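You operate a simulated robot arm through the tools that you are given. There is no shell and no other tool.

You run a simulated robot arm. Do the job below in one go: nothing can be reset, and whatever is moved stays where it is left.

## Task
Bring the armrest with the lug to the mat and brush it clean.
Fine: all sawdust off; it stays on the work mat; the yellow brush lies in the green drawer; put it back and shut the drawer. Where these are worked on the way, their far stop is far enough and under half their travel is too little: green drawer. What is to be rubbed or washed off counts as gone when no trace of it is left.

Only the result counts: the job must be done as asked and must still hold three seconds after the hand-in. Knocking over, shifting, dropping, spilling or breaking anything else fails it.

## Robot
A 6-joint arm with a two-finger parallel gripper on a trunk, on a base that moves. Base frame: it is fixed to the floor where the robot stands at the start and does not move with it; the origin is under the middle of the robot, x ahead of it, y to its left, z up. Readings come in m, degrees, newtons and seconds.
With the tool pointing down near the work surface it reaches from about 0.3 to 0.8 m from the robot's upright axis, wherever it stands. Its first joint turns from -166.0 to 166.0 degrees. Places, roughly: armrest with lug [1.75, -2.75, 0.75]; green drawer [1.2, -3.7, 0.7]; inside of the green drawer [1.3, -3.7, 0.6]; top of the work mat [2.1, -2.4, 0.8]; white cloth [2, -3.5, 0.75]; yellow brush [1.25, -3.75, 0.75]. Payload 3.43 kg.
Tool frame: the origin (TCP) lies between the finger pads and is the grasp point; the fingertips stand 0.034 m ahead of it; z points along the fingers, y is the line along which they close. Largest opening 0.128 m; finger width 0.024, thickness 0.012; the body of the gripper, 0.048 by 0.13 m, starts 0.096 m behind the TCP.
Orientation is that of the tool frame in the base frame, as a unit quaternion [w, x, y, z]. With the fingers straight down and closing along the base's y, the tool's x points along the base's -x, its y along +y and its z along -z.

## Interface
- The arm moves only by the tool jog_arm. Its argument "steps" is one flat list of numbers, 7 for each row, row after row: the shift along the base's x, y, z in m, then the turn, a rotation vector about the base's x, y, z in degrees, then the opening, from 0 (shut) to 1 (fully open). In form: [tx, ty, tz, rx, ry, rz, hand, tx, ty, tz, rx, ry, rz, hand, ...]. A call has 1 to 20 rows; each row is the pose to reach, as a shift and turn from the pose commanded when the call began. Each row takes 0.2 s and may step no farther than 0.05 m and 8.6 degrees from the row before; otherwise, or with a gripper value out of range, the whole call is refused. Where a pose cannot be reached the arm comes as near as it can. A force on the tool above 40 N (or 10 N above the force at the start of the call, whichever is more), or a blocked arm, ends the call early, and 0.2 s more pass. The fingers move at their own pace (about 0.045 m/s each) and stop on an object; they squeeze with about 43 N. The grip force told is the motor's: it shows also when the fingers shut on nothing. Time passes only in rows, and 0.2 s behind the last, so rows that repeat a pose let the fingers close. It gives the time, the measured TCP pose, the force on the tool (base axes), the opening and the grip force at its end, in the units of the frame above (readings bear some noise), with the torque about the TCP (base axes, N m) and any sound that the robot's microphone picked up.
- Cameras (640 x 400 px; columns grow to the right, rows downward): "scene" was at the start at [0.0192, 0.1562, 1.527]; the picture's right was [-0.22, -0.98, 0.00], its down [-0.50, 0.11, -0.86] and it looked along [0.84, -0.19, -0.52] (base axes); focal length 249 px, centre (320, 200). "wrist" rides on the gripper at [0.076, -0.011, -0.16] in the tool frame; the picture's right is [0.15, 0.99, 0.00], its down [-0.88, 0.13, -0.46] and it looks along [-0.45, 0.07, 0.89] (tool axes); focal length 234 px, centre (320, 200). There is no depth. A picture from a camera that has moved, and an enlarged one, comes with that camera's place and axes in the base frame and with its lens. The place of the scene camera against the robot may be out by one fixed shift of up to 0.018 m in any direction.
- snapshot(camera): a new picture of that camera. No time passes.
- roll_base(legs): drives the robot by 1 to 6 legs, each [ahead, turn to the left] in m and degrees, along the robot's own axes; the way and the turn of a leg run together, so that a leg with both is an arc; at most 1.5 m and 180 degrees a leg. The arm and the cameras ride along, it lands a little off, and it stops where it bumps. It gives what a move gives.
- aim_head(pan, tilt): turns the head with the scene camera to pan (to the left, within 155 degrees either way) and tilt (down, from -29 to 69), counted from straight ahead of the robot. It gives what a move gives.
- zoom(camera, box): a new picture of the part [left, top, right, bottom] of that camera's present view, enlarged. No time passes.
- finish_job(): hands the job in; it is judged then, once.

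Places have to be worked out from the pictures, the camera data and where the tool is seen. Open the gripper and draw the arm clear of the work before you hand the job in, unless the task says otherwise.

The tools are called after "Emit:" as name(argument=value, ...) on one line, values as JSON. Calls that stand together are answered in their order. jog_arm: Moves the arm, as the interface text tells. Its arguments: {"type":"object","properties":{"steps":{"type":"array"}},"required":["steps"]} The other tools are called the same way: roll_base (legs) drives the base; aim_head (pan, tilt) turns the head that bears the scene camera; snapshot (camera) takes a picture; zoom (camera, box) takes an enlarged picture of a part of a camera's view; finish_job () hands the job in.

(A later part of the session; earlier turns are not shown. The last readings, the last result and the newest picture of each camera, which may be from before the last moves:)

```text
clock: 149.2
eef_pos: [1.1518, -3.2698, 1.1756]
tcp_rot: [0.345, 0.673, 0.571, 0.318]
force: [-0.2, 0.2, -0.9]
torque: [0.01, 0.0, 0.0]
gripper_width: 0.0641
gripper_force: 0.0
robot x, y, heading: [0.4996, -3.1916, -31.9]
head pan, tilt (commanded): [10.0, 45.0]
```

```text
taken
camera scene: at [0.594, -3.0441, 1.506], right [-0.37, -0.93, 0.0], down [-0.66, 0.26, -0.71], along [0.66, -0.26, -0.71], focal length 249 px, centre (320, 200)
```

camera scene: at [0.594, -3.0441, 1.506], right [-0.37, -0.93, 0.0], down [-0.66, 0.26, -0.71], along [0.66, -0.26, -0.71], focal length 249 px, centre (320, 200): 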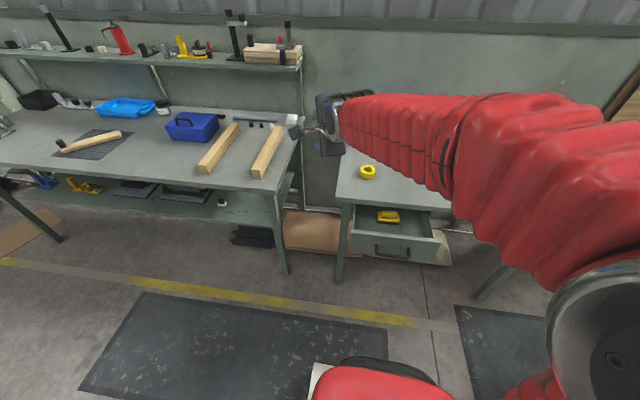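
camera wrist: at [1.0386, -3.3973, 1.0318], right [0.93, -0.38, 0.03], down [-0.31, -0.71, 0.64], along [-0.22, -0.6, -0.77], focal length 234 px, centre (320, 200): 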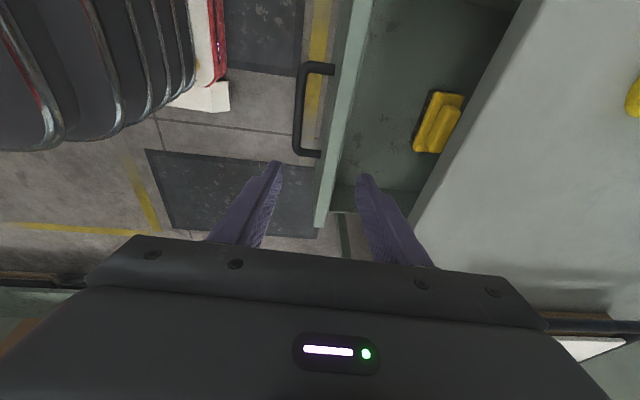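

No limit was hit this time. I continue pitching to straight down.

Emit:
jog_arm(steps=[-0.0222, 0.0027, -0.0284, 0.97, 7.91, 0, 0.5, -0.0481, 0.0059, -0.0534, 1.94, 15.82, 0, 0.5, -0.0771, 0.0094, -0.0745, 2.91, 23.72, 0, 0.5, -0.1088, 0.0133, -0.0914, 3.88, 31.63, 0, 0.5, -0.1425, 0.0175, -0.1037, 4.86, 39.54, 0, 0.5, -0.1776, 0.0218, -0.1112, 5.83, 47.44, 0, 0.5, -0.2133, 0.0262, -0.1137, 6.8, 55.35, 0, 0.5])

Emit:
snapshot(camera="wrist")

```text
clock: 150.8
eef_pos: [0.9388, -3.245, 1.0614]
tcp_rot: [0.001, 0.762, 0.647, 0.002]
force: [0.0, 0.2, 0.7]
torque: [0.0, -0.02, 0.0]
gripper_width: 0.0639
gripper_force: 0.0
robot x, y, heading: [0.4983, -3.1903, -31.7]
head pan, tilt (commanded): [10.0, 45.0]
```

```text
taken
camera wrist: at [0.939, -3.1689, 1.2208], right [1.0, -0.02, 0.0], down [-0.02, -0.89, 0.46], along [0.0, -0.46, -0.89], focal length 234 px, centre (320, 200)
```

wrist: 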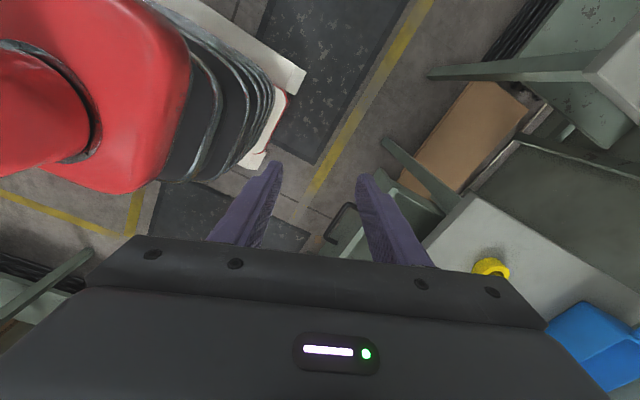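

The wrist is back on its good side and upright. I yaw −21.5° and go over the drawer's front panel (top edge centre ≈(1.027,−3.511), z≈0.756), stopping at z≈0.90 to check.

Emit:
jog_arm(steps=[0.011, -0.033, -0.02, 0, 0, -2.7, 0.5, 0.022, -0.066, -0.04, 0, 0, -5.4, 0.5, 0.033, -0.1, -0.06, 0, 0, -8.1, 0.5, 0.044, -0.133, -0.08, 0, 0, -10.8, 0.5, 0.055, -0.166, -0.1, 0, 0, -13.5, 0.5, 0.066, -0.2, -0.12, 0, 0, -16.2, 0.5, 0.077, -0.233, -0.14, 0, 0, -18.9, 0.5, 0.088, -0.266, -0.16, 0, 0, -21.5, 0.5])

Emit:
snapshot(camera="wrist")

Emit:
zoom(camera="scene", box=[310, 150, 470, 275])

```text
clock: 152.6
eef_pos: [1.0266, -3.5111, 0.9009]
tcp_rot: [0.003, 0.87, 0.494, 0.003]
force: [0.4, -0.1, 1.0]
torque: [0.01, 0.01, 0.03]
gripper_width: 0.0641
gripper_force: 0.1
robot x, y, heading: [0.4985, -3.193, -32.0]
head pan, tilt (commanded): [10.0, 45.0]
```

```text
taken
camera wrist: at [1.0543, -3.4406, 1.0601], right [0.92, -0.38, 0.01], down [-0.34, -0.82, 0.46], along [-0.17, -0.42, -0.89], focal length 234 px, centre (320, 200)
```

wrist: 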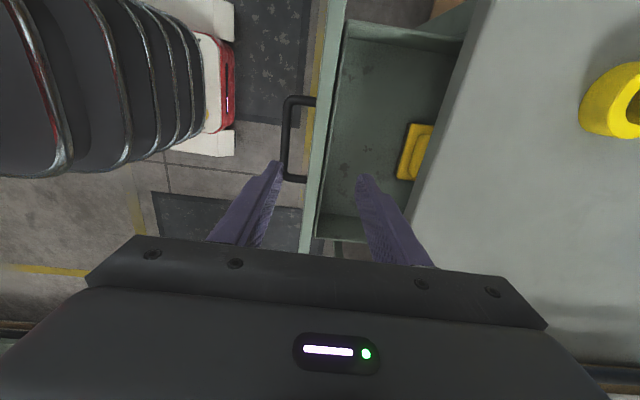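

```text
3.20 times, centred on (390, 212) of scene
camera zoom: at [0.594, -3.0442, 1.506], right [-0.37, -0.93, 0.0], down [-0.66, 0.26, -0.71], along [0.66, -0.26, -0.71], focal length 798 px, centre (96, 160)
```

zoom: 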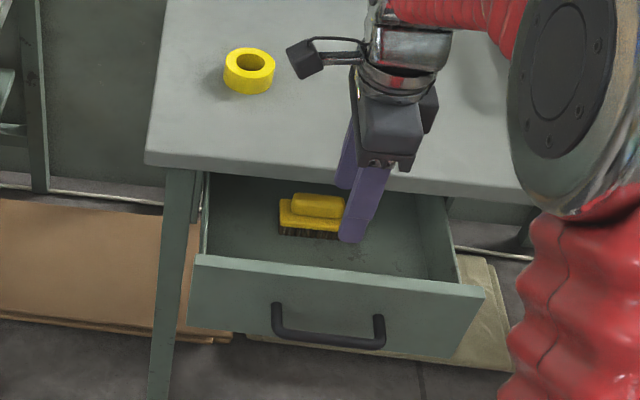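

The panel's top edge lies between the fingers (4 mm to the table side). I lower to z≈0.77 and close on the panel.

Emit:
jog_arm(steps=[0.003, -0.002, -0.045, 0, 0, 0, 0.5, 0.003, -0.002, -0.09, 0, 0, 0, 0.5, 0.003, -0.002, -0.115, 0, 0, 0, 0.5, 0.003, -0.002, -0.131, 0, 0, 0, 0.5, 0.003, -0.002, -0.131, 0, 0, 0, 0.3, 0.003, -0.002, -0.131, 0, 0, 0, 0, 0.003, -0.002, -0.131, 0, 0, 0, 0, 0.003, -0.002, -0.131, 0, 0, 0, 0])

Emit:
snapshot(camera="wrist")

```text
clock: 154.4
eef_pos: [1.0313, -3.5131, 0.7696]
tcp_rot: [0.002, 0.869, 0.494, 0.003]
force: [0.8, 0.2, -2.4]
torque: [0.64, 0.36, 0.77]
gripper_width: 0.0176
gripper_force: 37.0
robot x, y, heading: [0.4959, -3.1878, -32.1]
head pan, tilt (commanded): [10.0, 45.0]
```

```text
taken
camera wrist: at [1.058, -3.4429, 0.9298], right [0.92, -0.38, 0.01], down [-0.34, -0.82, 0.46], along [-0.17, -0.42, -0.89], focal length 234 px, centre (320, 200)
```

wrist: 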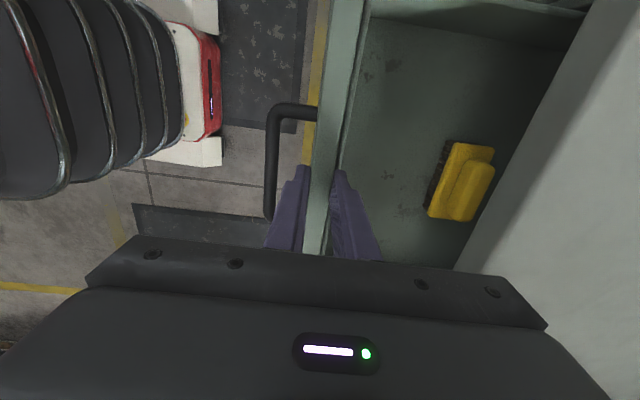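

Panel gripped (0.0176 m). I pull it out along the drawer direction, up to 12 cm, watching the force.

Emit:
jog_arm(steps=[-0.0172, 0.0102, 0, 0, 0, 0, 0, -0.0344, 0.0205, 0, 0, 0, 0, 0, -0.0515, 0.0307, 0, 0, 0, 0, 0, -0.0687, 0.041, 0, 0, 0, 0, 0, -0.0859, 0.0512, 0, 0, 0, 0, 0, -0.1031, 0.0614, 0, 0, 0, 0, 0])

Emit:
snapshot(camera="wrist")

Emit:
snapshot(camera="scene")

```text
clock: 155.8
eef_pos: [0.9301, -3.4548, 0.7698]
tcp_rot: [0.007, 0.87, 0.493, 0.003]
force: [10.5, -39.0, -0.6]
torque: [-0.25, 0.69, 1.02]
gripper_width: 0.0183
gripper_force: 44.6
robot x, y, heading: [0.4956, -3.1881, -32.2]
head pan, tilt (commanded): [10.0, 45.0]
```

```text
taken
camera wrist: at [0.9568, -3.3834, 0.9295], right [0.92, -0.38, 0.01], down [-0.35, -0.82, 0.46], along [-0.16, -0.43, -0.89], focal length 234 px, centre (320, 200)
```

wrist: 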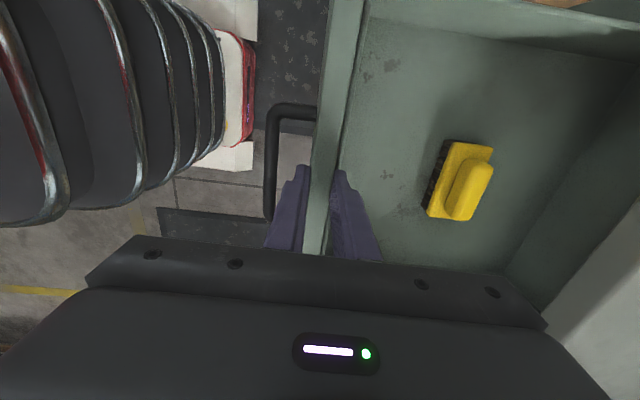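

```text
taken
camera scene: at [0.595, -3.0453, 1.506], right [-0.37, -0.93, 0.0], down [-0.66, 0.26, -0.71], along [0.66, -0.26, -0.71], focal length 249 px, centre (320, 200)
```

scene: 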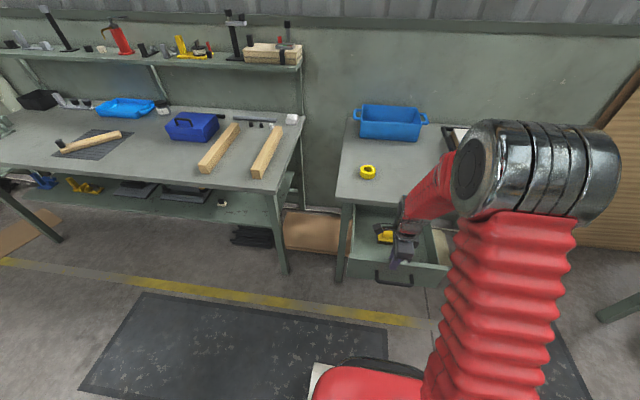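

The drawer is now ~27 cm out and pulls against its stop (force ≈40 N); the brush lies well clear of the table edge. I relax the pull, release and rise.

Emit:
jog_arm(steps=[0.002, 0.002, 0, 0, 0, 0, 0, 0.002, 0.002, 0, 0, 0, 0, 0.2, 0.002, 0.002, 0, 0, 0, 0, 0.4, 0.002, 0.002, 0, 0, 0, 0, 0.5, 0.002, 0.002, 0.03, 0, 0, 0, 0.5, 0.002, 0.002, 0.07, 0, 0, 0, 0.5, 0.002, 0.002, 0.11, 0, 0, 0, 0.5, 0.025, -0.012, 0.15, 0, 0, 0, 0.6, 0.05, -0.027, 0.15, 0, 0, 0, 0.7])

Emit:
snapshot(camera="wrist")

Emit:
zoom(camera="scene", box=[330, 190, 470, 295])

```text
clock: 156.2
eef_pos: [0.9301, -3.4543, 0.7699]
tcp_rot: [0.006, 0.869, 0.495, 0.003]
force: [6.6, -8.9, -17.2]
torque: [-0.26, 1.06, 1.04]
gripper_width: 0.0181
gripper_force: 45.2
robot x, y, heading: [0.5003, -3.186, -32.0]
head pan, tilt (commanded): [10.0, 45.0]
stopped in row 1: the force on the tool passed its limit at 52 N (the readings are from after the stop); the commanded pose is now the measured one
```

```text
taken
camera wrist: at [0.9571, -3.3829, 0.9295], right [0.92, -0.38, 0.01], down [-0.34, -0.82, 0.46], along [-0.16, -0.43, -0.89], focal length 234 px, centre (320, 200)
```

wrist: 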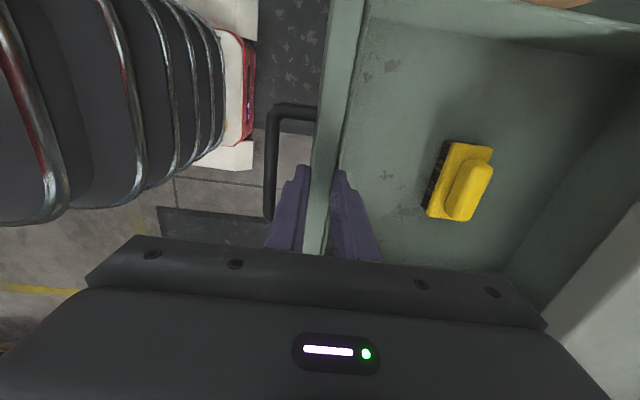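

```text
3.81 times, centred on (400, 242) of scene
camera zoom: at [0.5951, -3.0449, 1.5059], right [-0.37, -0.93, 0.0], down [-0.66, 0.26, -0.71], along [0.66, -0.26, -0.71], focal length 950 px, centre (15, 38)
```

zoom: 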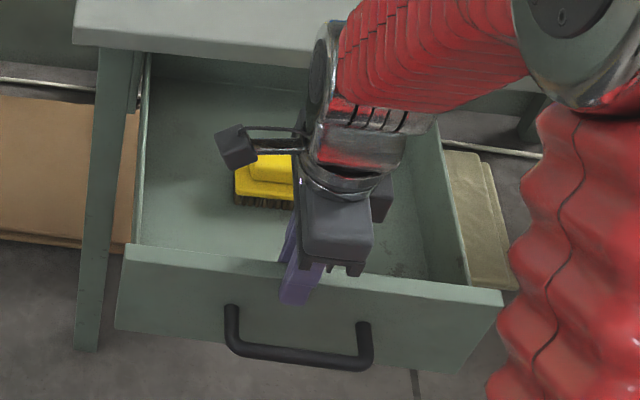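

The stop reset the command to the measured pose; forces are moderate now. I open the fingers in place, then rise.

Emit:
jog_arm(steps=[0, 0, 0, 0, 0, 0, 0.15, 0, 0, 0, 0, 0, 0, 0.3, 0, 0, 0, 0, 0, 0, 0.5, 0, 0, 0, 0, 0, 0, 0.5])

Emit:
snapshot(camera="wrist")

```text
clock: 157.2
eef_pos: [0.9296, -3.4533, 0.7712]
tcp_rot: [0.006, 0.87, 0.493, 0.003]
force: [0.4, -0.2, 0.1]
torque: [-0.03, -0.02, 0.0]
gripper_width: 0.064
gripper_force: 0.0
robot x, y, heading: [0.497, -3.1858, -31.9]
head pan, tilt (commanded): [10.0, 45.0]
```

```text
taken
camera wrist: at [0.9567, -3.3824, 0.9304], right [0.92, -0.38, 0.01], down [-0.35, -0.82, 0.46], along [-0.16, -0.43, -0.89], focal length 234 px, centre (320, 200)
```

wrist: 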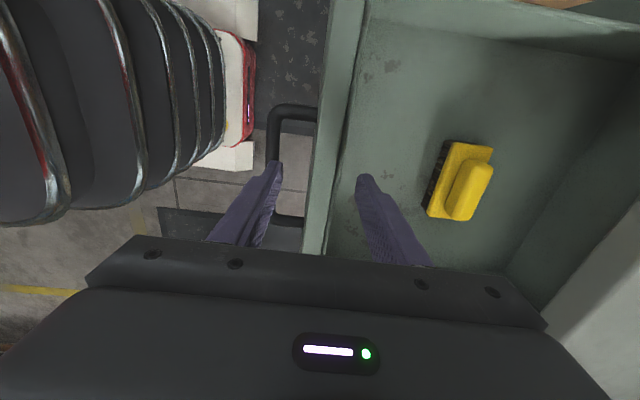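

Free. I rise 10 cm and move over the brush to look straight at it.

Emit:
jog_arm(steps=[0, 0, 0.04, 0, 0, 0, 0.5, 0, 0, 0.08, 0, 0, 0, 0.5, 0.0, 0.0, 0.12, 0, 0, 0, 0.6, 0.035, -0.021, 0.12, 0, 0, 0, 0.6, 0.07, -0.042, 0.12, 0, 0, 0, 0.6, 0.1, -0.06, 0.12, 0, 0, 0, 0.6])

Emit:
snapshot(camera="wrist")

Emit:
zoom(camera="scene", box=[330, 190, 470, 295])

```text
clock: 158.6
eef_pos: [1.0297, -3.5137, 0.8916]
tcp_rot: [0.007, 0.87, 0.493, 0.004]
force: [0.1, 0.0, 0.1]
torque: [0.0, 0.0, -0.03]
gripper_width: 0.0769
gripper_force: 0.1
robot x, y, heading: [0.4987, -3.1882, -31.8]
head pan, tilt (commanded): [10.0, 45.0]
```

```text
taken
camera wrist: at [1.0561, -3.4426, 1.0508], right [0.92, -0.38, 0.01], down [-0.35, -0.82, 0.46], along [-0.16, -0.43, -0.89], focal length 234 px, centre (320, 200)
```

wrist: 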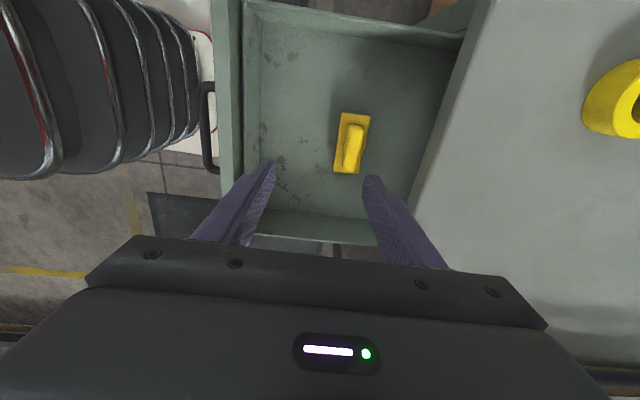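

```text
3.81 times, centred on (400, 242) of scene
camera zoom: at [0.5942, -3.0443, 1.506], right [-0.37, -0.93, 0.0], down [-0.66, 0.26, -0.71], along [0.66, -0.26, -0.71], focal length 950 px, centre (15, 38)
```

zoom: 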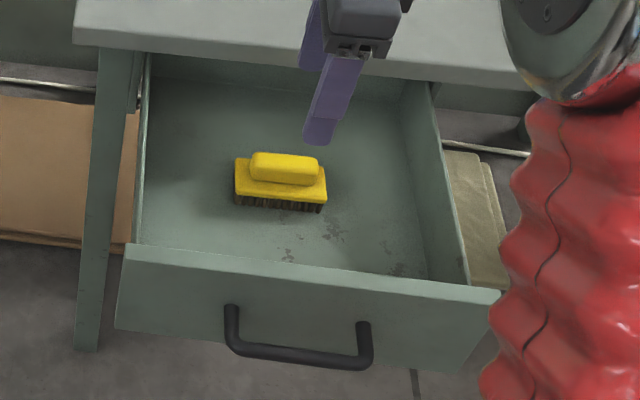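

The brush is clear of the table edge now. I zoom in on it to measure handle block position and direction.

Emit:
zoom(camera="wrist", box=[290, 85, 418, 165])

Emit:
zoom(camera="wrist", box=[290, 105, 418, 185])

```text
5.00 times, centred on (354, 125) of wrist
camera zoom: at [1.0561, -3.4426, 1.0508], right [0.92, -0.38, 0.01], down [-0.35, -0.82, 0.46], along [-0.16, -0.43, -0.89], focal length 1171 px, centre (150, 575)
```

zoom: 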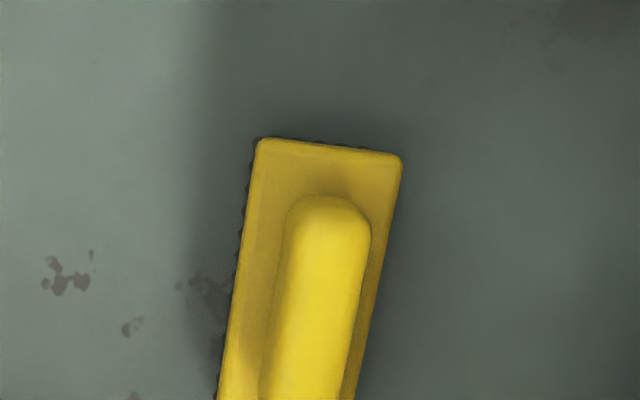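

```text
5.00 times, centred on (354, 145) of wrist
camera zoom: at [1.0561, -3.4426, 1.0508], right [0.92, -0.38, 0.01], down [-0.35, -0.82, 0.46], along [-0.16, -0.43, -0.89], focal length 1171 px, centre (150, 475)
```

zoom: 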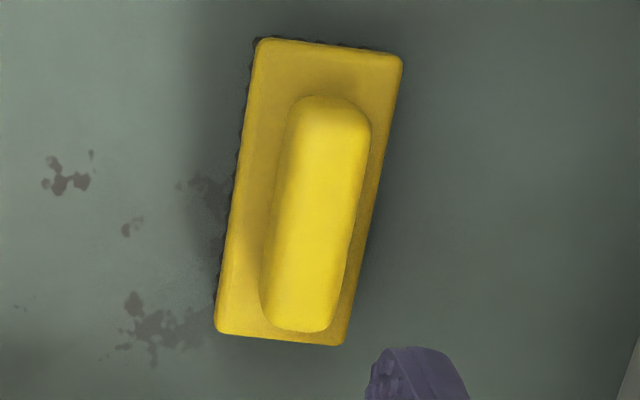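

I triangulate the handle block's centre at ≈(1.073,−3.555), top z≈0.687, long axis heading 62.5°, length ≈7 cm. With the table edge close behind it, I will grip it lengthwise: yaw +93.5° over it at the present height, opening 0.8.

Emit:
jog_arm(steps=[0.004, -0.0038, 0, 0, 0, 8.5, 0.8, 0.008, -0.0076, 0, 0, 0, 17, 0.8, 0.012, -0.0114, 0, 0, 0, 25.5, 0.8, 0.016, -0.015, 0, 0, 0, 34, 0.8, 0.02, -0.019, 0, 0, 0, 42.5, 0.8, 0.024, -0.023, 0, 0, 0, 51, 0.8, 0.028, -0.027, 0, 0, 0, 59.5, 0.8, 0.032, -0.03, 0, 0, 0, 68, 0.8, 0.036, -0.034, 0, 0, 0, 76.5, 0.8, 0.04, -0.038, 0, 0, 0, 85, 0.8, 0.043, -0.0415, 0, 0, 0, 93.5, 0.8])

Emit:
snapshot(camera="wrist")

```text
clock: 161.0
eef_pos: [1.0741, -3.5547, 0.8908]
tcp_rot: [0.001, 0.235, 0.972, 0.008]
force: [0.5, 0.1, 0.2]
torque: [-0.05, 0.01, -0.01]
gripper_width: 0.1023
gripper_force: 0.1
robot x, y, heading: [0.4948, -3.1886, -32.0]
head pan, tilt (commanded): [10.0, 45.0]
```

```text
taken
camera wrist: at [0.999, -3.5336, 1.0505], right [0.32, 0.95, 0.01], down [0.84, -0.29, 0.46], along [0.44, -0.14, -0.89], focal length 234 px, centre (320, 200)
```

wrist: 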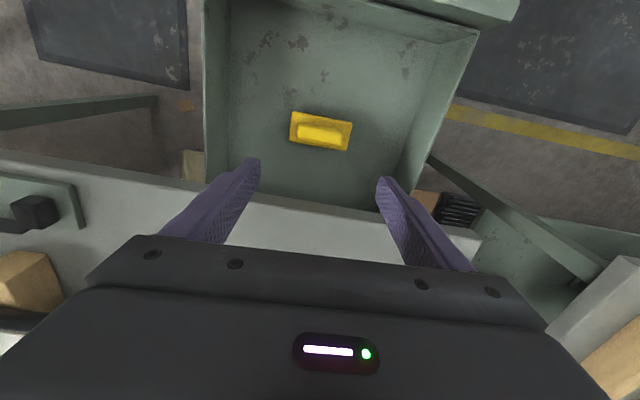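

The block is centred under the hand and the hand clears the table edge. I descend to z≈0.708 (tips just above the brush plate) and check.

Emit:
jog_arm(steps=[0, 0, -0.045, -0.4, 0.15, 0, 0.8, 0, 0, -0.09, -0.86, 0.33, 0, 0.8, 0, 0, -0.13, -0.86, 0.33, 0, 0.8, 0, 0, -0.165, -0.86, 0.33, 0, 0.8, 0, 0, -0.183, -0.86, 0.33, 0, 0.8])

Emit:
snapshot(camera="wrist")

Emit:
zoom(camera="scene", box=[330, 190, 470, 295])

```text
clock: 162.2
eef_pos: [1.0742, -3.5549, 0.7077]
tcp_rot: [0.001, 0.238, 0.971, -0.001]
force: [0.1, 0.0, 0.1]
torque: [0.01, -0.04, 0.0]
gripper_width: 0.1024
gripper_force: 0.1
robot x, y, heading: [0.4964, -3.1918, -32.0]
head pan, tilt (commanded): [10.0, 45.0]
```

```text
taken
camera wrist: at [1.0001, -3.5304, 0.8676], right [0.33, 0.95, 0.0], down [0.84, -0.29, 0.46], along [0.43, -0.15, -0.89], focal length 234 px, centre (320, 200)
```

wrist: 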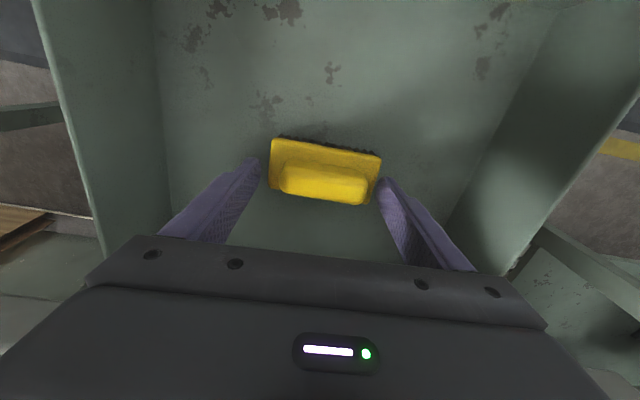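

```text
3.81 times, centred on (400, 242) of scene
camera zoom: at [0.5945, -3.0445, 1.506], right [-0.37, -0.93, 0.0], down [-0.66, 0.26, -0.71], along [0.66, -0.26, -0.71], focal length 950 px, centre (15, 38)
```

zoom: 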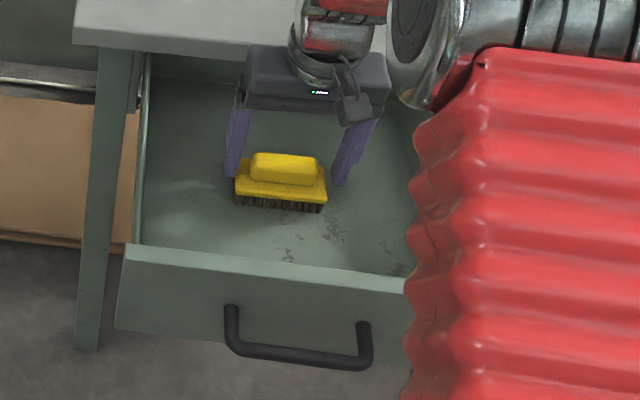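

The fingers straddle the block ends, tips above the plate. I close on it.

Emit:
jog_arm(steps=[0, 0, 0, 0, 0, 0, 0.6, 0, 0, -0.002, 0, 0, 0, 0.4, 0, 0, -0.002, 0, 0, 0, 0.2, 0, 0, -0.002, 0, 0, 0, 0, 0, 0, -0.002, 0, 0, 0, 0])

Emit:
snapshot(camera="wrist")

```text
clock: 163.4
eef_pos: [1.0746, -3.5546, 0.7074]
tcp_rot: [0.002, 0.236, 0.972, -0.002]
force: [2.8, 2.7, 25.8]
torque: [0.41, 0.01, -0.2]
gripper_width: 0.0956
gripper_force: 42.8
robot x, y, heading: [0.497, -3.1881, -31.9]
head pan, tilt (commanded): [10.0, 45.0]
```

```text
taken
camera wrist: at [1.0001, -3.5305, 0.8671], right [0.33, 0.95, 0.0], down [0.84, -0.29, 0.46], along [0.43, -0.15, -0.89], focal length 234 px, centre (320, 200)
```

wrist: 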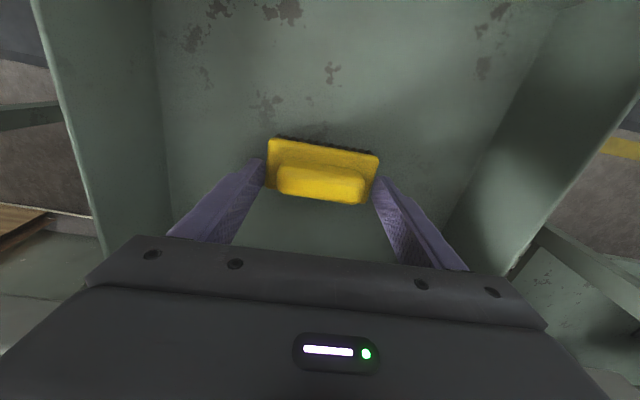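

The fingers closed on the brush's plate (0.0956 m long) right at its top edge, not the block. A plate grip is fine and lower is sturdier: I open slightly, go ~13 mm lower so the tips cover the plate's thickness, and close again.

Emit:
jog_arm(steps=[0, 0, 0.003, 0, 0, 0, 0.85, 0, 0, 0.003, 0, 0, 0, 0.88, 0, 0, 0.003, 0, 0, 0, 0.88, 0, 0, -0.006, 0, 0, 0, 0.88, 0, 0, -0.0125, 0, 0, 0, 0.88, 0, 0, -0.0125, 0, 0, 0, 0.7, 0, 0, -0.0125, 0, 0, 0, 0.4, 0, 0, -0.0125, 0, 0, 0, 0, 0, 0, -0.0125, 0, 0, 0, 0])

Emit:
snapshot(camera="wrist")

Emit:
zoom(camera="scene", box=[370, 190, 440, 250])

```text
clock: 165.4
eef_pos: [1.0722, -3.5554, 0.6932]
tcp_rot: [0.0, 0.237, 0.971, -0.001]
force: [0.4, -0.3, -0.5]
torque: [0.04, -0.02, -0.08]
gripper_width: 0.095
gripper_force: 42.5
robot x, y, heading: [0.4966, -3.1873, -31.8]
head pan, tilt (commanded): [10.0, 45.0]
```

```text
taken
camera wrist: at [0.9998, -3.5307, 0.853], right [0.33, 0.95, 0.0], down [0.84, -0.29, 0.46], along [0.43, -0.15, -0.89], focal length 234 px, centre (320, 200)
```

wrist: 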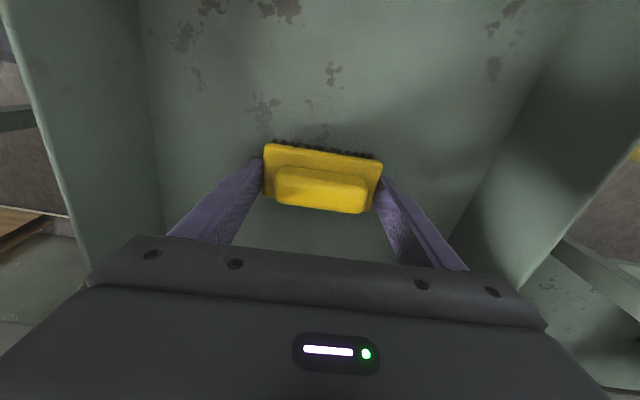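

```text
6.67 times, centred on (405, 220) of scene
camera zoom: at [0.5945, -3.0445, 1.506], right [-0.37, -0.93, 0.0], down [-0.66, 0.26, -0.71], along [0.66, -0.26, -0.71], focal length 1662 px, centre (-247, 67)
```

zoom: 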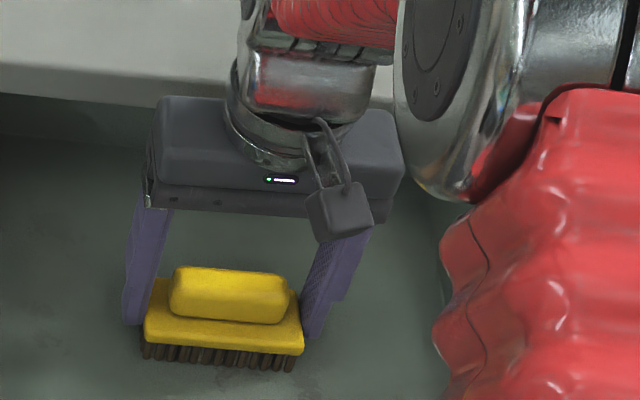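

Gripped at 0.095 m with the bristles showing below the fingertips. I lift straight up 20 cm, then draw back over the aisle.

Emit:
jog_arm(steps=[0, 0, 0.02, 0, 0, 0, 0, 0, 0, 0.05, 0, 0, 0, 0, 0, 0, 0.09, 0, 0, 0, 0, 0, 0, 0.135, 0, 0, 0, 0, 0, 0, 0.18, 0, 0, 0, 0, 0, 0, 0.225, 0, 0, 0, 0, 0, 0, 0.27, 0, 0, 0, 0, -0.03, 0.018, 0.3, 0, 0, 0, 0, -0.065, 0.039, 0.33, 0, 0, 0, 0, -0.1, 0.06, 0.35, 0, 0, 0, 0])

Emit:
snapshot(camera="wrist")

Emit:
snapshot(camera="scene")

```text
refused: row 9 steps farther than a row can; nothing moved
```

```text
taken
camera wrist: at [0.9998, -3.5307, 0.853], right [0.33, 0.95, 0.0], down [0.84, -0.29, 0.46], along [0.43, -0.15, -0.89], focal length 234 px, centre (320, 200)
```

wrist: 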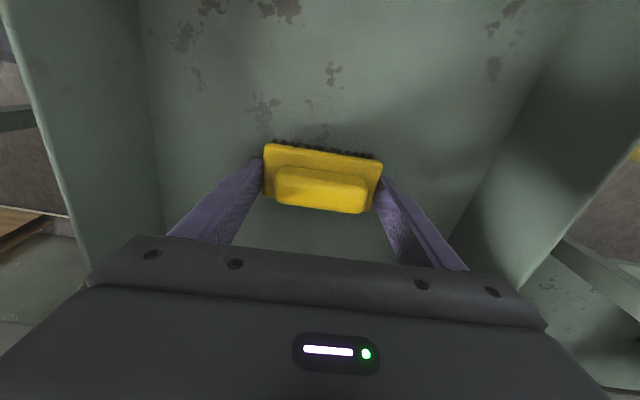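

```text
taken
camera scene: at [0.5945, -3.0445, 1.506], right [-0.37, -0.93, 0.0], down [-0.66, 0.26, -0.71], along [0.66, -0.26, -0.71], focal length 249 px, centre (320, 200)
```

scene: 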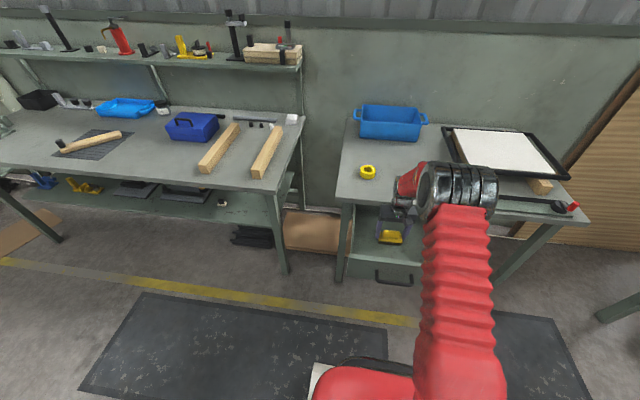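

The call was refused because one row stepped too far; nothing moved. I resend with shorter steps.

Emit:
jog_arm(steps=[0, 0, 0.02, 0, 0, 0, 0, 0, 0, 0.05, 0, 0, 0, 0, 0, 0, 0.09, 0, 0, 0, 0, 0, 0, 0.135, 0, 0, 0, 0, 0, 0, 0.18, 0, 0, 0, 0, 0, 0, 0.225, 0, 0, 0, 0, 0, 0, 0.27, 0, 0, 0, 0, -0.025, 0.015, 0.3, 0, 0, 0, 0, -0.055, 0.033, 0.325, 0, 0, 0, 0, -0.09, 0.054, 0.345, 0, 0, 0, 0])

Emit:
snapshot(camera="wrist")

Emit:
snapshot(camera="scene")

```text
clock: 167.6
eef_pos: [0.9809, -3.5011, 1.037]
tcp_rot: [-0.001, 0.237, 0.972, 0.0]
force: [0.1, 0.1, -0.8]
torque: [0.03, 0.02, 0.0]
gripper_width: 0.0953
gripper_force: 42.8
robot x, y, heading: [0.4936, -3.1896, -31.8]
head pan, tilt (commanded): [10.0, 45.0]
```

```text
taken
camera wrist: at [0.9083, -3.4756, 1.1983], right [0.33, 0.95, 0.0], down [0.84, -0.29, 0.46], along [0.43, -0.15, -0.89], focal length 234 px, centre (320, 200)
```

wrist: 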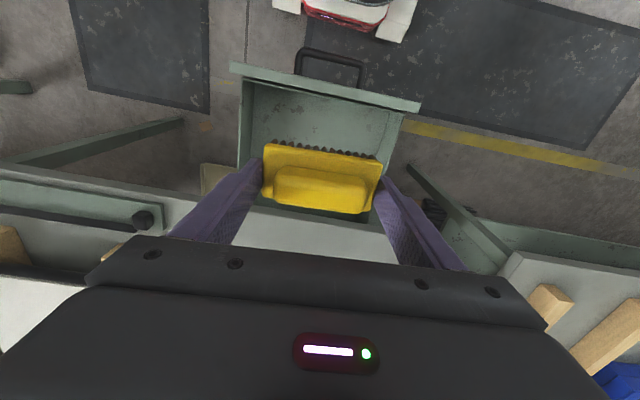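

```text
taken
camera scene: at [0.5948, -3.0446, 1.5059], right [-0.37, -0.93, 0.0], down [-0.66, 0.26, -0.71], along [0.66, -0.26, -0.71], focal length 249 px, centre (320, 200)
```

scene: 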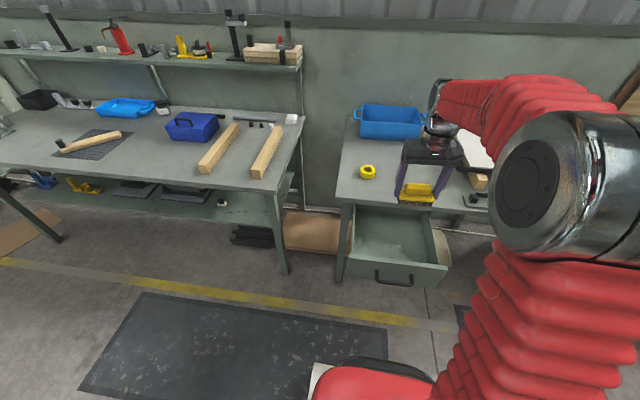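

The brush is lifted cleanly. I drive back to the bench: turn left, run along the aisle, turn back and go ahead 0.2 m.

Emit:
roll_base(legs=[[0, 86], [1.349, 0], [0, -86]])

Emit:
snapshot(camera="wrist")

```text
clock: 187.0
eef_pos: [1.7658, -2.4159, 1.039]
tcp_rot: [0.001, 0.236, 0.972, -0.001]
force: [0.5, 0.6, -1.4]
torque: [0.0, -0.02, 0.01]
gripper_width: 0.0953
gripper_force: 43.0
robot x, y, heading: [1.3122, -2.0537, -31.7]
head pan, tilt (commanded): [10.0, 45.0]
```

```text
taken
camera wrist: at [1.6932, -2.3908, 1.1987], right [0.33, 0.95, 0.0], down [0.84, -0.29, 0.46], along [0.43, -0.15, -0.89], focal length 234 px, centre (320, 200)
```

wrist: 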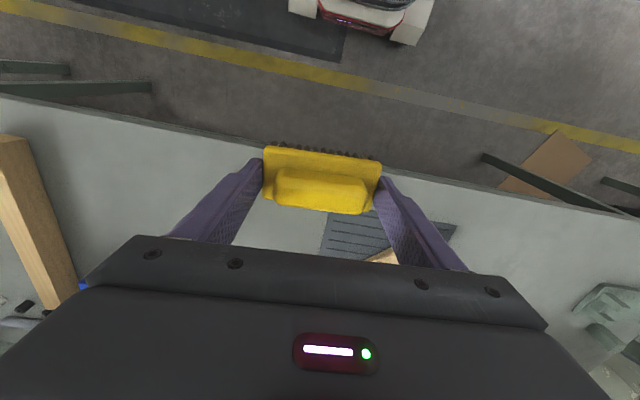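

Arrived at (1.31,−2.05), heading −31.7°. I go ahead 0.2 m and look at the armrest.

Emit:
roll_base(legs=[[0.2, 0]])

Emit:
snapshot(camera="wrist")

Emit:
snapshot(camera="scene")

```text
clock: 188.9
eef_pos: [1.9389, -2.5207, 1.04]
tcp_rot: [0.001, 0.236, 0.972, -0.001]
force: [0.0, 0.5, -1.5]
torque: [-0.01, 0.0, 0.02]
gripper_width: 0.095
gripper_force: 42.8
robot x, y, heading: [1.4829, -2.1619, -32.1]
head pan, tilt (commanded): [10.0, 45.0]
```

```text
taken
camera wrist: at [1.8653, -2.4966, 1.1991], right [0.32, 0.95, 0.0], down [0.84, -0.29, 0.46], along [0.43, -0.15, -0.89], focal length 234 px, centre (320, 200)
```

wrist: 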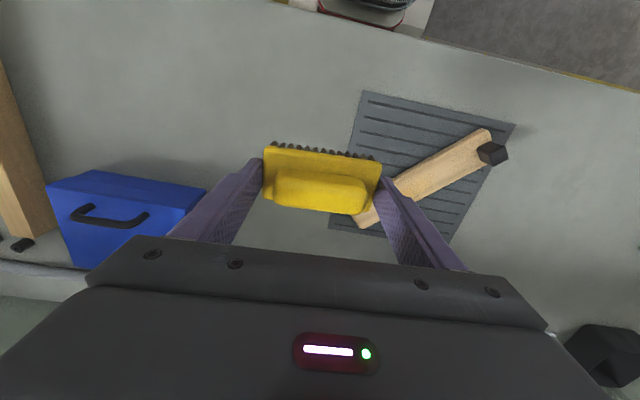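

```text
taken
camera scene: at [1.5812, -2.016, 1.506], right [-0.37, -0.93, 0.0], down [-0.66, 0.26, -0.71], along [0.66, -0.26, -0.71], focal length 249 px, centre (320, 200)
```

scene: 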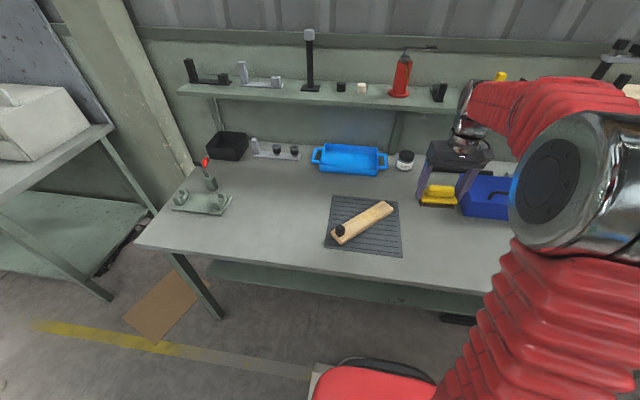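

The armrest is where I left it (the lug projects exactly as expected). I zoom on it to locate the sawdust patch.

Emit:
zoom(camera="scene", box=[320, 190, 410, 260])

```text
5.71 times, centred on (365, 225) of scene
camera zoom: at [1.5812, -2.016, 1.506], right [-0.37, -0.93, 0.0], down [-0.66, 0.26, -0.71], along [0.66, -0.26, -0.71], focal length 1424 px, centre (63, 57)
```

zoom: 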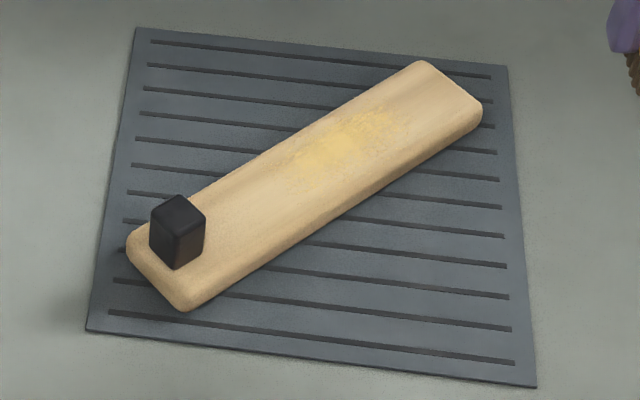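

With the scene camera offset corrected, the sawdust spans s≈−0.09…+0.03 m along the armrest from its centre (2.0765,−2.388). I move the brush above it, yawing +42° so the brush's long side runs along the armrest, at z≈0.94.

Emit:
jog_arm(steps=[0.0242, 0.0173, -0.01, 0, 0, 7.05, 0, 0.0485, 0.0347, -0.02, 0, 0, 14.1, 0, 0.0727, 0.052, -0.035, 0, 0, 21.15, 0, 0.097, 0.0693, -0.055, 0, 0, 28.2, 0, 0.1212, 0.0867, -0.08, 0, 0, 35.25, 0, 0.1454, 0.104, -0.1, 0, 0, 42.3, 0])

Emit:
snapshot(camera="wrist")

Emit:
zoom(camera="scene", box=[300, 160, 440, 260])

```text
clock: 190.3
eef_pos: [2.0841, -2.4177, 0.9396]
tcp_rot: [0.001, -0.131, 0.991, 0.0]
force: [-0.5, -0.8, -0.6]
torque: [0.02, 0.0, -0.01]
gripper_width: 0.0951
gripper_force: 43.3
robot x, y, heading: [1.4904, -2.1647, -31.7]
head pan, tilt (commanded): [10.0, 45.0]
```

```text
taken
camera wrist: at [2.0127, -2.4495, 1.0995], right [-0.4, 0.92, 0.0], down [0.82, 0.35, 0.46], along [0.42, 0.18, -0.89], focal length 234 px, centre (320, 200)
```

wrist: 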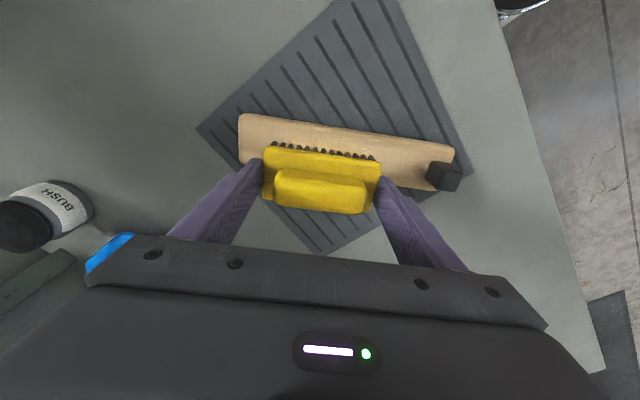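

```text
4.00 times, centred on (370, 210) of scene
camera zoom: at [1.5811, -2.0159, 1.506], right [-0.37, -0.93, 0.0], down [-0.66, 0.26, -0.71], along [0.66, -0.26, -0.71], focal length 997 px, centre (120, 160)
```

zoom: 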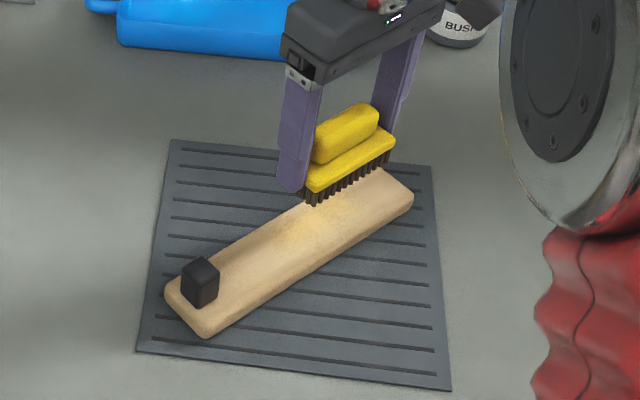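

The brush is aligned above the armrest. I lower in small steps to find contact.

Emit:
jog_arm(steps=[0, 0, -0.02, 0, 0, 0, 0, 0, 0, -0.035, 0, 0, 0, 0, 0, 0, -0.038, 0, 0, 0, 0, 0, 0, -0.041, 0, 0, 0, 0, 0, 0, -0.044, 0, 0, 0, 0])

Emit:
zoom(camera="scene", box=[320, 170, 420, 250])

```text
clock: 191.5
eef_pos: [2.0853, -2.4181, 0.896]
tcp_rot: [0.001, -0.129, 0.992, 0.001]
force: [1.1, 0.0, 0.1]
torque: [-0.03, 0.02, 0.02]
gripper_width: 0.0949
gripper_force: 43.5
robot x, y, heading: [1.4809, -2.1602, -31.6]
head pan, tilt (commanded): [10.0, 45.0]
```

```text
5.00 times, centred on (370, 210) of scene
camera zoom: at [1.5813, -2.0161, 1.506], right [-0.37, -0.93, 0.0], down [-0.66, 0.26, -0.71], along [0.66, -0.26, -0.71], focal length 1246 px, centre (70, 150)
```

zoom: 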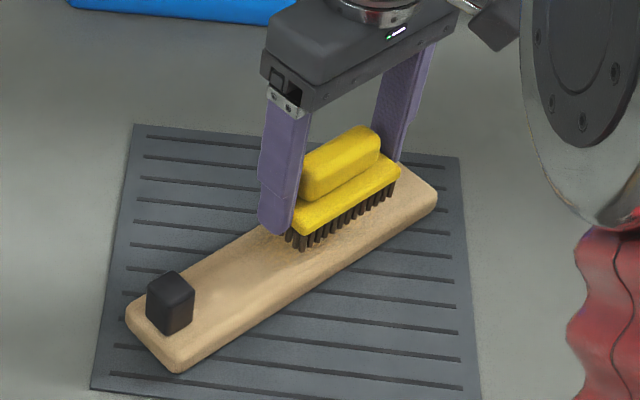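

Nearly touching. I lower in 1 mm steps.

Emit:
jog_arm(steps=[0, 0, -0.001, 0, 0, 0, 0, 0, 0, -0.002, 0, 0, 0, 0])

```text
clock: 192.1
eef_pos: [2.0838, -2.417, 0.8948]
tcp_rot: [0.001, -0.131, 0.991, 0.0]
force: [0.1, -1.2, -1.7]
torque: [-0.01, -0.02, 0.02]
gripper_width: 0.095
gripper_force: 43.4
robot x, y, heading: [1.4845, -2.1602, -32.0]
head pan, tilt (commanded): [10.0, 45.0]
```

Emit:
jog_arm(steps=[0, 0, -0.001, 0, 0, 0, 0, 0, 0, -0.002, 0, 0, 0, 0, 0, 0, -0.003, 0, 0, 0, 0])

```text
clock: 192.9
eef_pos: [2.0838, -2.4157, 0.8919]
tcp_rot: [0.001, -0.13, 0.992, 0.0]
force: [0.5, -0.2, -0.2]
torque: [-0.01, -0.02, 0.0]
gripper_width: 0.0951
gripper_force: 42.8
robot x, y, heading: [1.4859, -2.1616, -31.7]
head pan, tilt (commanded): [10.0, 45.0]
```

Still no clear contact at 0.8919; I continue 1 mm at a time.

Emit:
jog_arm(steps=[0, 0, -0.001, 0, 0, 0, 0, 0, 0, -0.002, 0, 0, 0, 0, 0, 0, -0.003, 0, 0, 0, 0])

Emit:
zoom(camera="scene", box=[330, 190, 410, 240])

```text
clock: 193.7
eef_pos: [2.0837, -2.4162, 0.8873]
tcp_rot: [0.0, -0.131, 0.991, 0.0]
force: [0.3, -0.1, -0.9]
torque: [0.02, -0.02, 0.0]
gripper_width: 0.0947
gripper_force: 42.9
robot x, y, heading: [1.4819, -2.1627, -31.7]
head pan, tilt (commanded): [10.0, 45.0]
```

```text
8.00 times, centred on (370, 215) of scene
camera zoom: at [1.5813, -2.0161, 1.506], right [-0.37, -0.93, 0.0], down [-0.66, 0.26, -0.71], along [0.66, -0.26, -0.71], focal length 1994 px, centre (-80, 80)
```

zoom: 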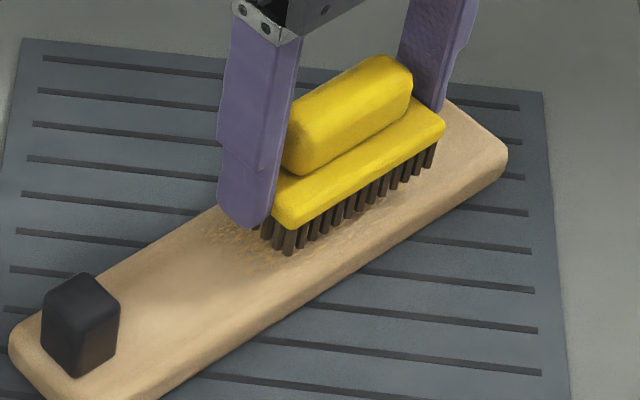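

The bristles are very close to the wood now. I continue down by millimetres.

Emit:
jog_arm(steps=[0, 0, -0.001, 0, 0, 0, 0, 0, 0, -0.002, 0, 0, 0, 0, 0, 0, -0.003, 0, 0, 0, 0])

```text
clock: 194.5
eef_pos: [2.0842, -2.4171, 0.8845]
tcp_rot: [0.001, -0.13, 0.992, -0.001]
force: [-1.0, 0.6, -1.4]
torque: [-0.02, -0.02, 0.02]
gripper_width: 0.0951
gripper_force: 43.2
robot x, y, heading: [1.4811, -2.1579, -31.8]
head pan, tilt (commanded): [10.0, 45.0]
```

Emit:
jog_arm(steps=[0, 0, -0.001, 0, 0, 0, 0, 0, 0, -0.002, 0, 0, 0, 0, 0, 0, -0.003, 0, 0, 0, 0])

Emit:
zoom(camera="scene", box=[330, 190, 410, 240])

Emit:
snapshot(camera="wrist")

```text
clock: 195.3
eef_pos: [2.0847, -2.4167, 0.8816]
tcp_rot: [0.0, -0.13, 0.992, 0.001]
force: [-0.3, -0.7, -0.6]
torque: [0.0, 0.0, 0.0]
gripper_width: 0.0951
gripper_force: 42.8
robot x, y, heading: [1.4852, -2.1592, -31.6]
head pan, tilt (commanded): [10.0, 45.0]
```

```text
8.00 times, centred on (370, 215) of scene
camera zoom: at [1.5813, -2.0161, 1.506], right [-0.37, -0.93, 0.0], down [-0.66, 0.26, -0.71], along [0.66, -0.26, -0.71], focal length 1994 px, centre (-80, 80)
```

zoom: 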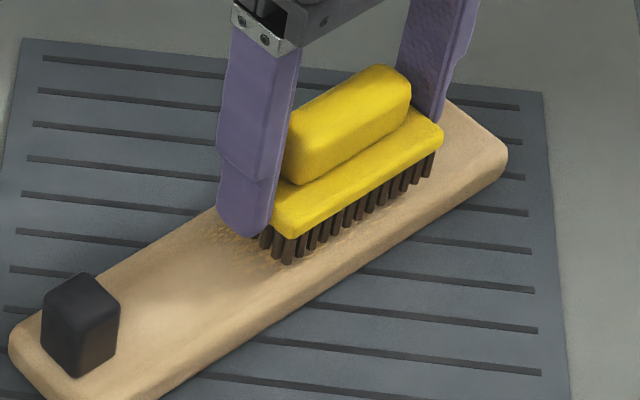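

```text
taken
camera wrist: at [2.0125, -2.4482, 1.0414], right [-0.4, 0.92, 0.0], down [0.82, 0.35, 0.46], along [0.42, 0.18, -0.89], focal length 234 px, centre (320, 200)
```

wrist: 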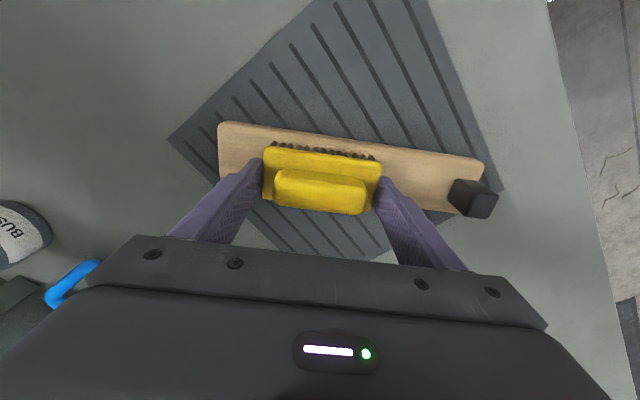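

Emit:
jog_arm(steps=[0, 0, -0.001, 0, 0, 0, 0, 0, 0, -0.002, 0, 0, 0, 0, 0, 0, -0.003, 0, 0, 0, 0])

```text
clock: 196.1
eef_pos: [2.0843, -2.4165, 0.8784]
tcp_rot: [0.001, -0.13, 0.992, 0.001]
force: [-0.6, 1.1, -1.6]
torque: [-0.01, -0.03, -0.02]
gripper_width: 0.0949
gripper_force: 43.1
robot x, y, heading: [1.4832, -2.1604, -32.0]
head pan, tilt (commanded): [10.0, 45.0]
```

Emit:
jog_arm(steps=[0, 0, -0.001, 0, 0, 0, 0, 0, 0, -0.002, 0, 0, 0, 0])

Emit:
zoom(camera="scene", box=[345, 195, 401, 230])

```text
clock: 196.7
eef_pos: [2.0854, -2.416, 0.8765]
tcp_rot: [0.0, -0.13, 0.992, 0.0]
force: [-0.3, -0.1, -0.2]
torque: [0.01, 0.02, -0.02]
gripper_width: 0.0948
gripper_force: 43.1
robot x, y, heading: [1.4836, -2.1628, -31.9]
head pan, tilt (commanded): [10.0, 45.0]
```

```text
11.43 times, centred on (373, 212) of scene
camera zoom: at [1.5813, -2.0161, 1.506], right [-0.37, -0.93, 0.0], down [-0.66, 0.26, -0.71], along [0.66, -0.26, -0.71], focal length 2848 px, centre (-286, 57)
```

zoom: 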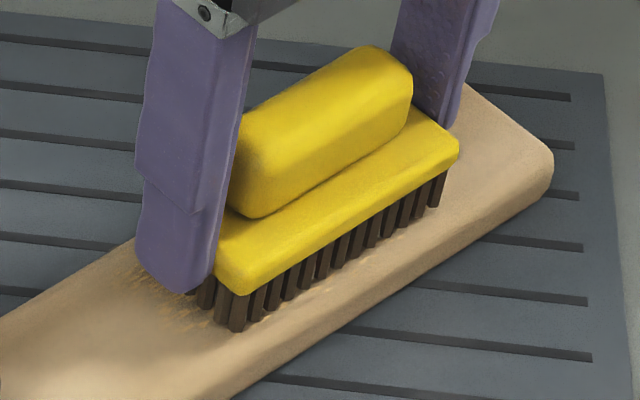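

The bristle ends still seem a few mm off the wood. I continue down step by step.

Emit:
jog_arm(steps=[0, 0, -0.001, 0, 0, 0, 0, 0, 0, -0.002, 0, 0, 0, 0, 0, 0, -0.003, 0, 0, 0, 0])

Emit:
zoom(camera="scene", box=[345, 195, 401, 230])

```text
clock: 197.5
eef_pos: [2.0831, -2.4159, 0.8744]
tcp_rot: [0.002, -0.129, 0.992, 0.0]
force: [-1.1, 1.6, 3.3]
torque: [0.07, 0.09, -0.05]
gripper_width: 0.095
gripper_force: 43.2
robot x, y, heading: [1.4846, -2.1607, -31.7]
head pan, tilt (commanded): [10.0, 45.0]
```

```text
11.43 times, centred on (373, 212) of scene
camera zoom: at [1.5811, -2.016, 1.506], right [-0.37, -0.93, 0.0], down [-0.66, 0.26, -0.71], along [0.66, -0.26, -0.71], focal length 2848 px, centre (-286, 57)
```

zoom: 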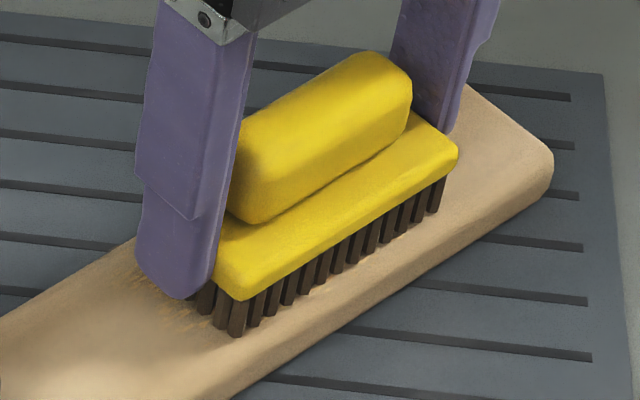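

Contact at z≈0.8744 (≈4 N). I make the first strokes along the armrest: a little toward the lug, then back past the sawdust toward the free end.

Emit:
jog_arm(steps=[-0.0043, 0.0161, -0.0004, 0, 0, 0, 0, -0.0086, 0.0322, -0.0004, 0, 0, 0, 0, -0.0125, 0.0464, -0.0004, 0, 0, 0, 0, -0.0086, 0.0322, -0.0004, 0, 0, 0, 0, -0.0043, 0.0161, -0.0004, 0, 0, 0, 0, 0, 0, -0.0004, 0, 0, 0, 0, 0.0043, -0.0161, -0.0004, 0, 0, 0, 0, 0.0086, -0.0322, -0.0004, 0, 0, 0, 0, 0.0129, -0.0483, -0.0004, 0, 0, 0, 0, 0.0172, -0.0644, -0.0004, 0, 0, 0, 0])

Emit:
zoom(camera="scene", box=[325, 185, 421, 245])

```text
clock: 199.7
eef_pos: [2.101, -2.4809, 0.8742]
tcp_rot: [0.003, -0.13, 0.991, 0.0]
force: [-0.8, 7.0, 22.7]
torque: [0.59, 0.2, -0.07]
gripper_width: 0.0948
gripper_force: 43.1
robot x, y, heading: [1.4846, -2.1595, -31.6]
head pan, tilt (commanded): [10.0, 45.0]
```

```text
6.67 times, centred on (373, 215) of scene
camera zoom: at [1.5805, -2.0155, 1.506], right [-0.37, -0.93, 0.0], down [-0.66, 0.26, -0.71], along [0.66, -0.26, -0.71], focal length 1662 px, centre (-33, 100)
```

zoom: 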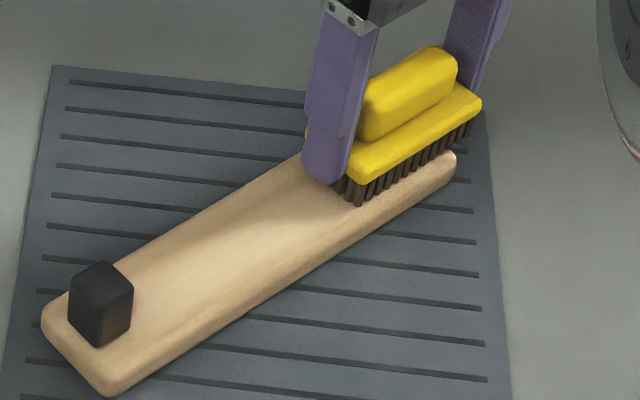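

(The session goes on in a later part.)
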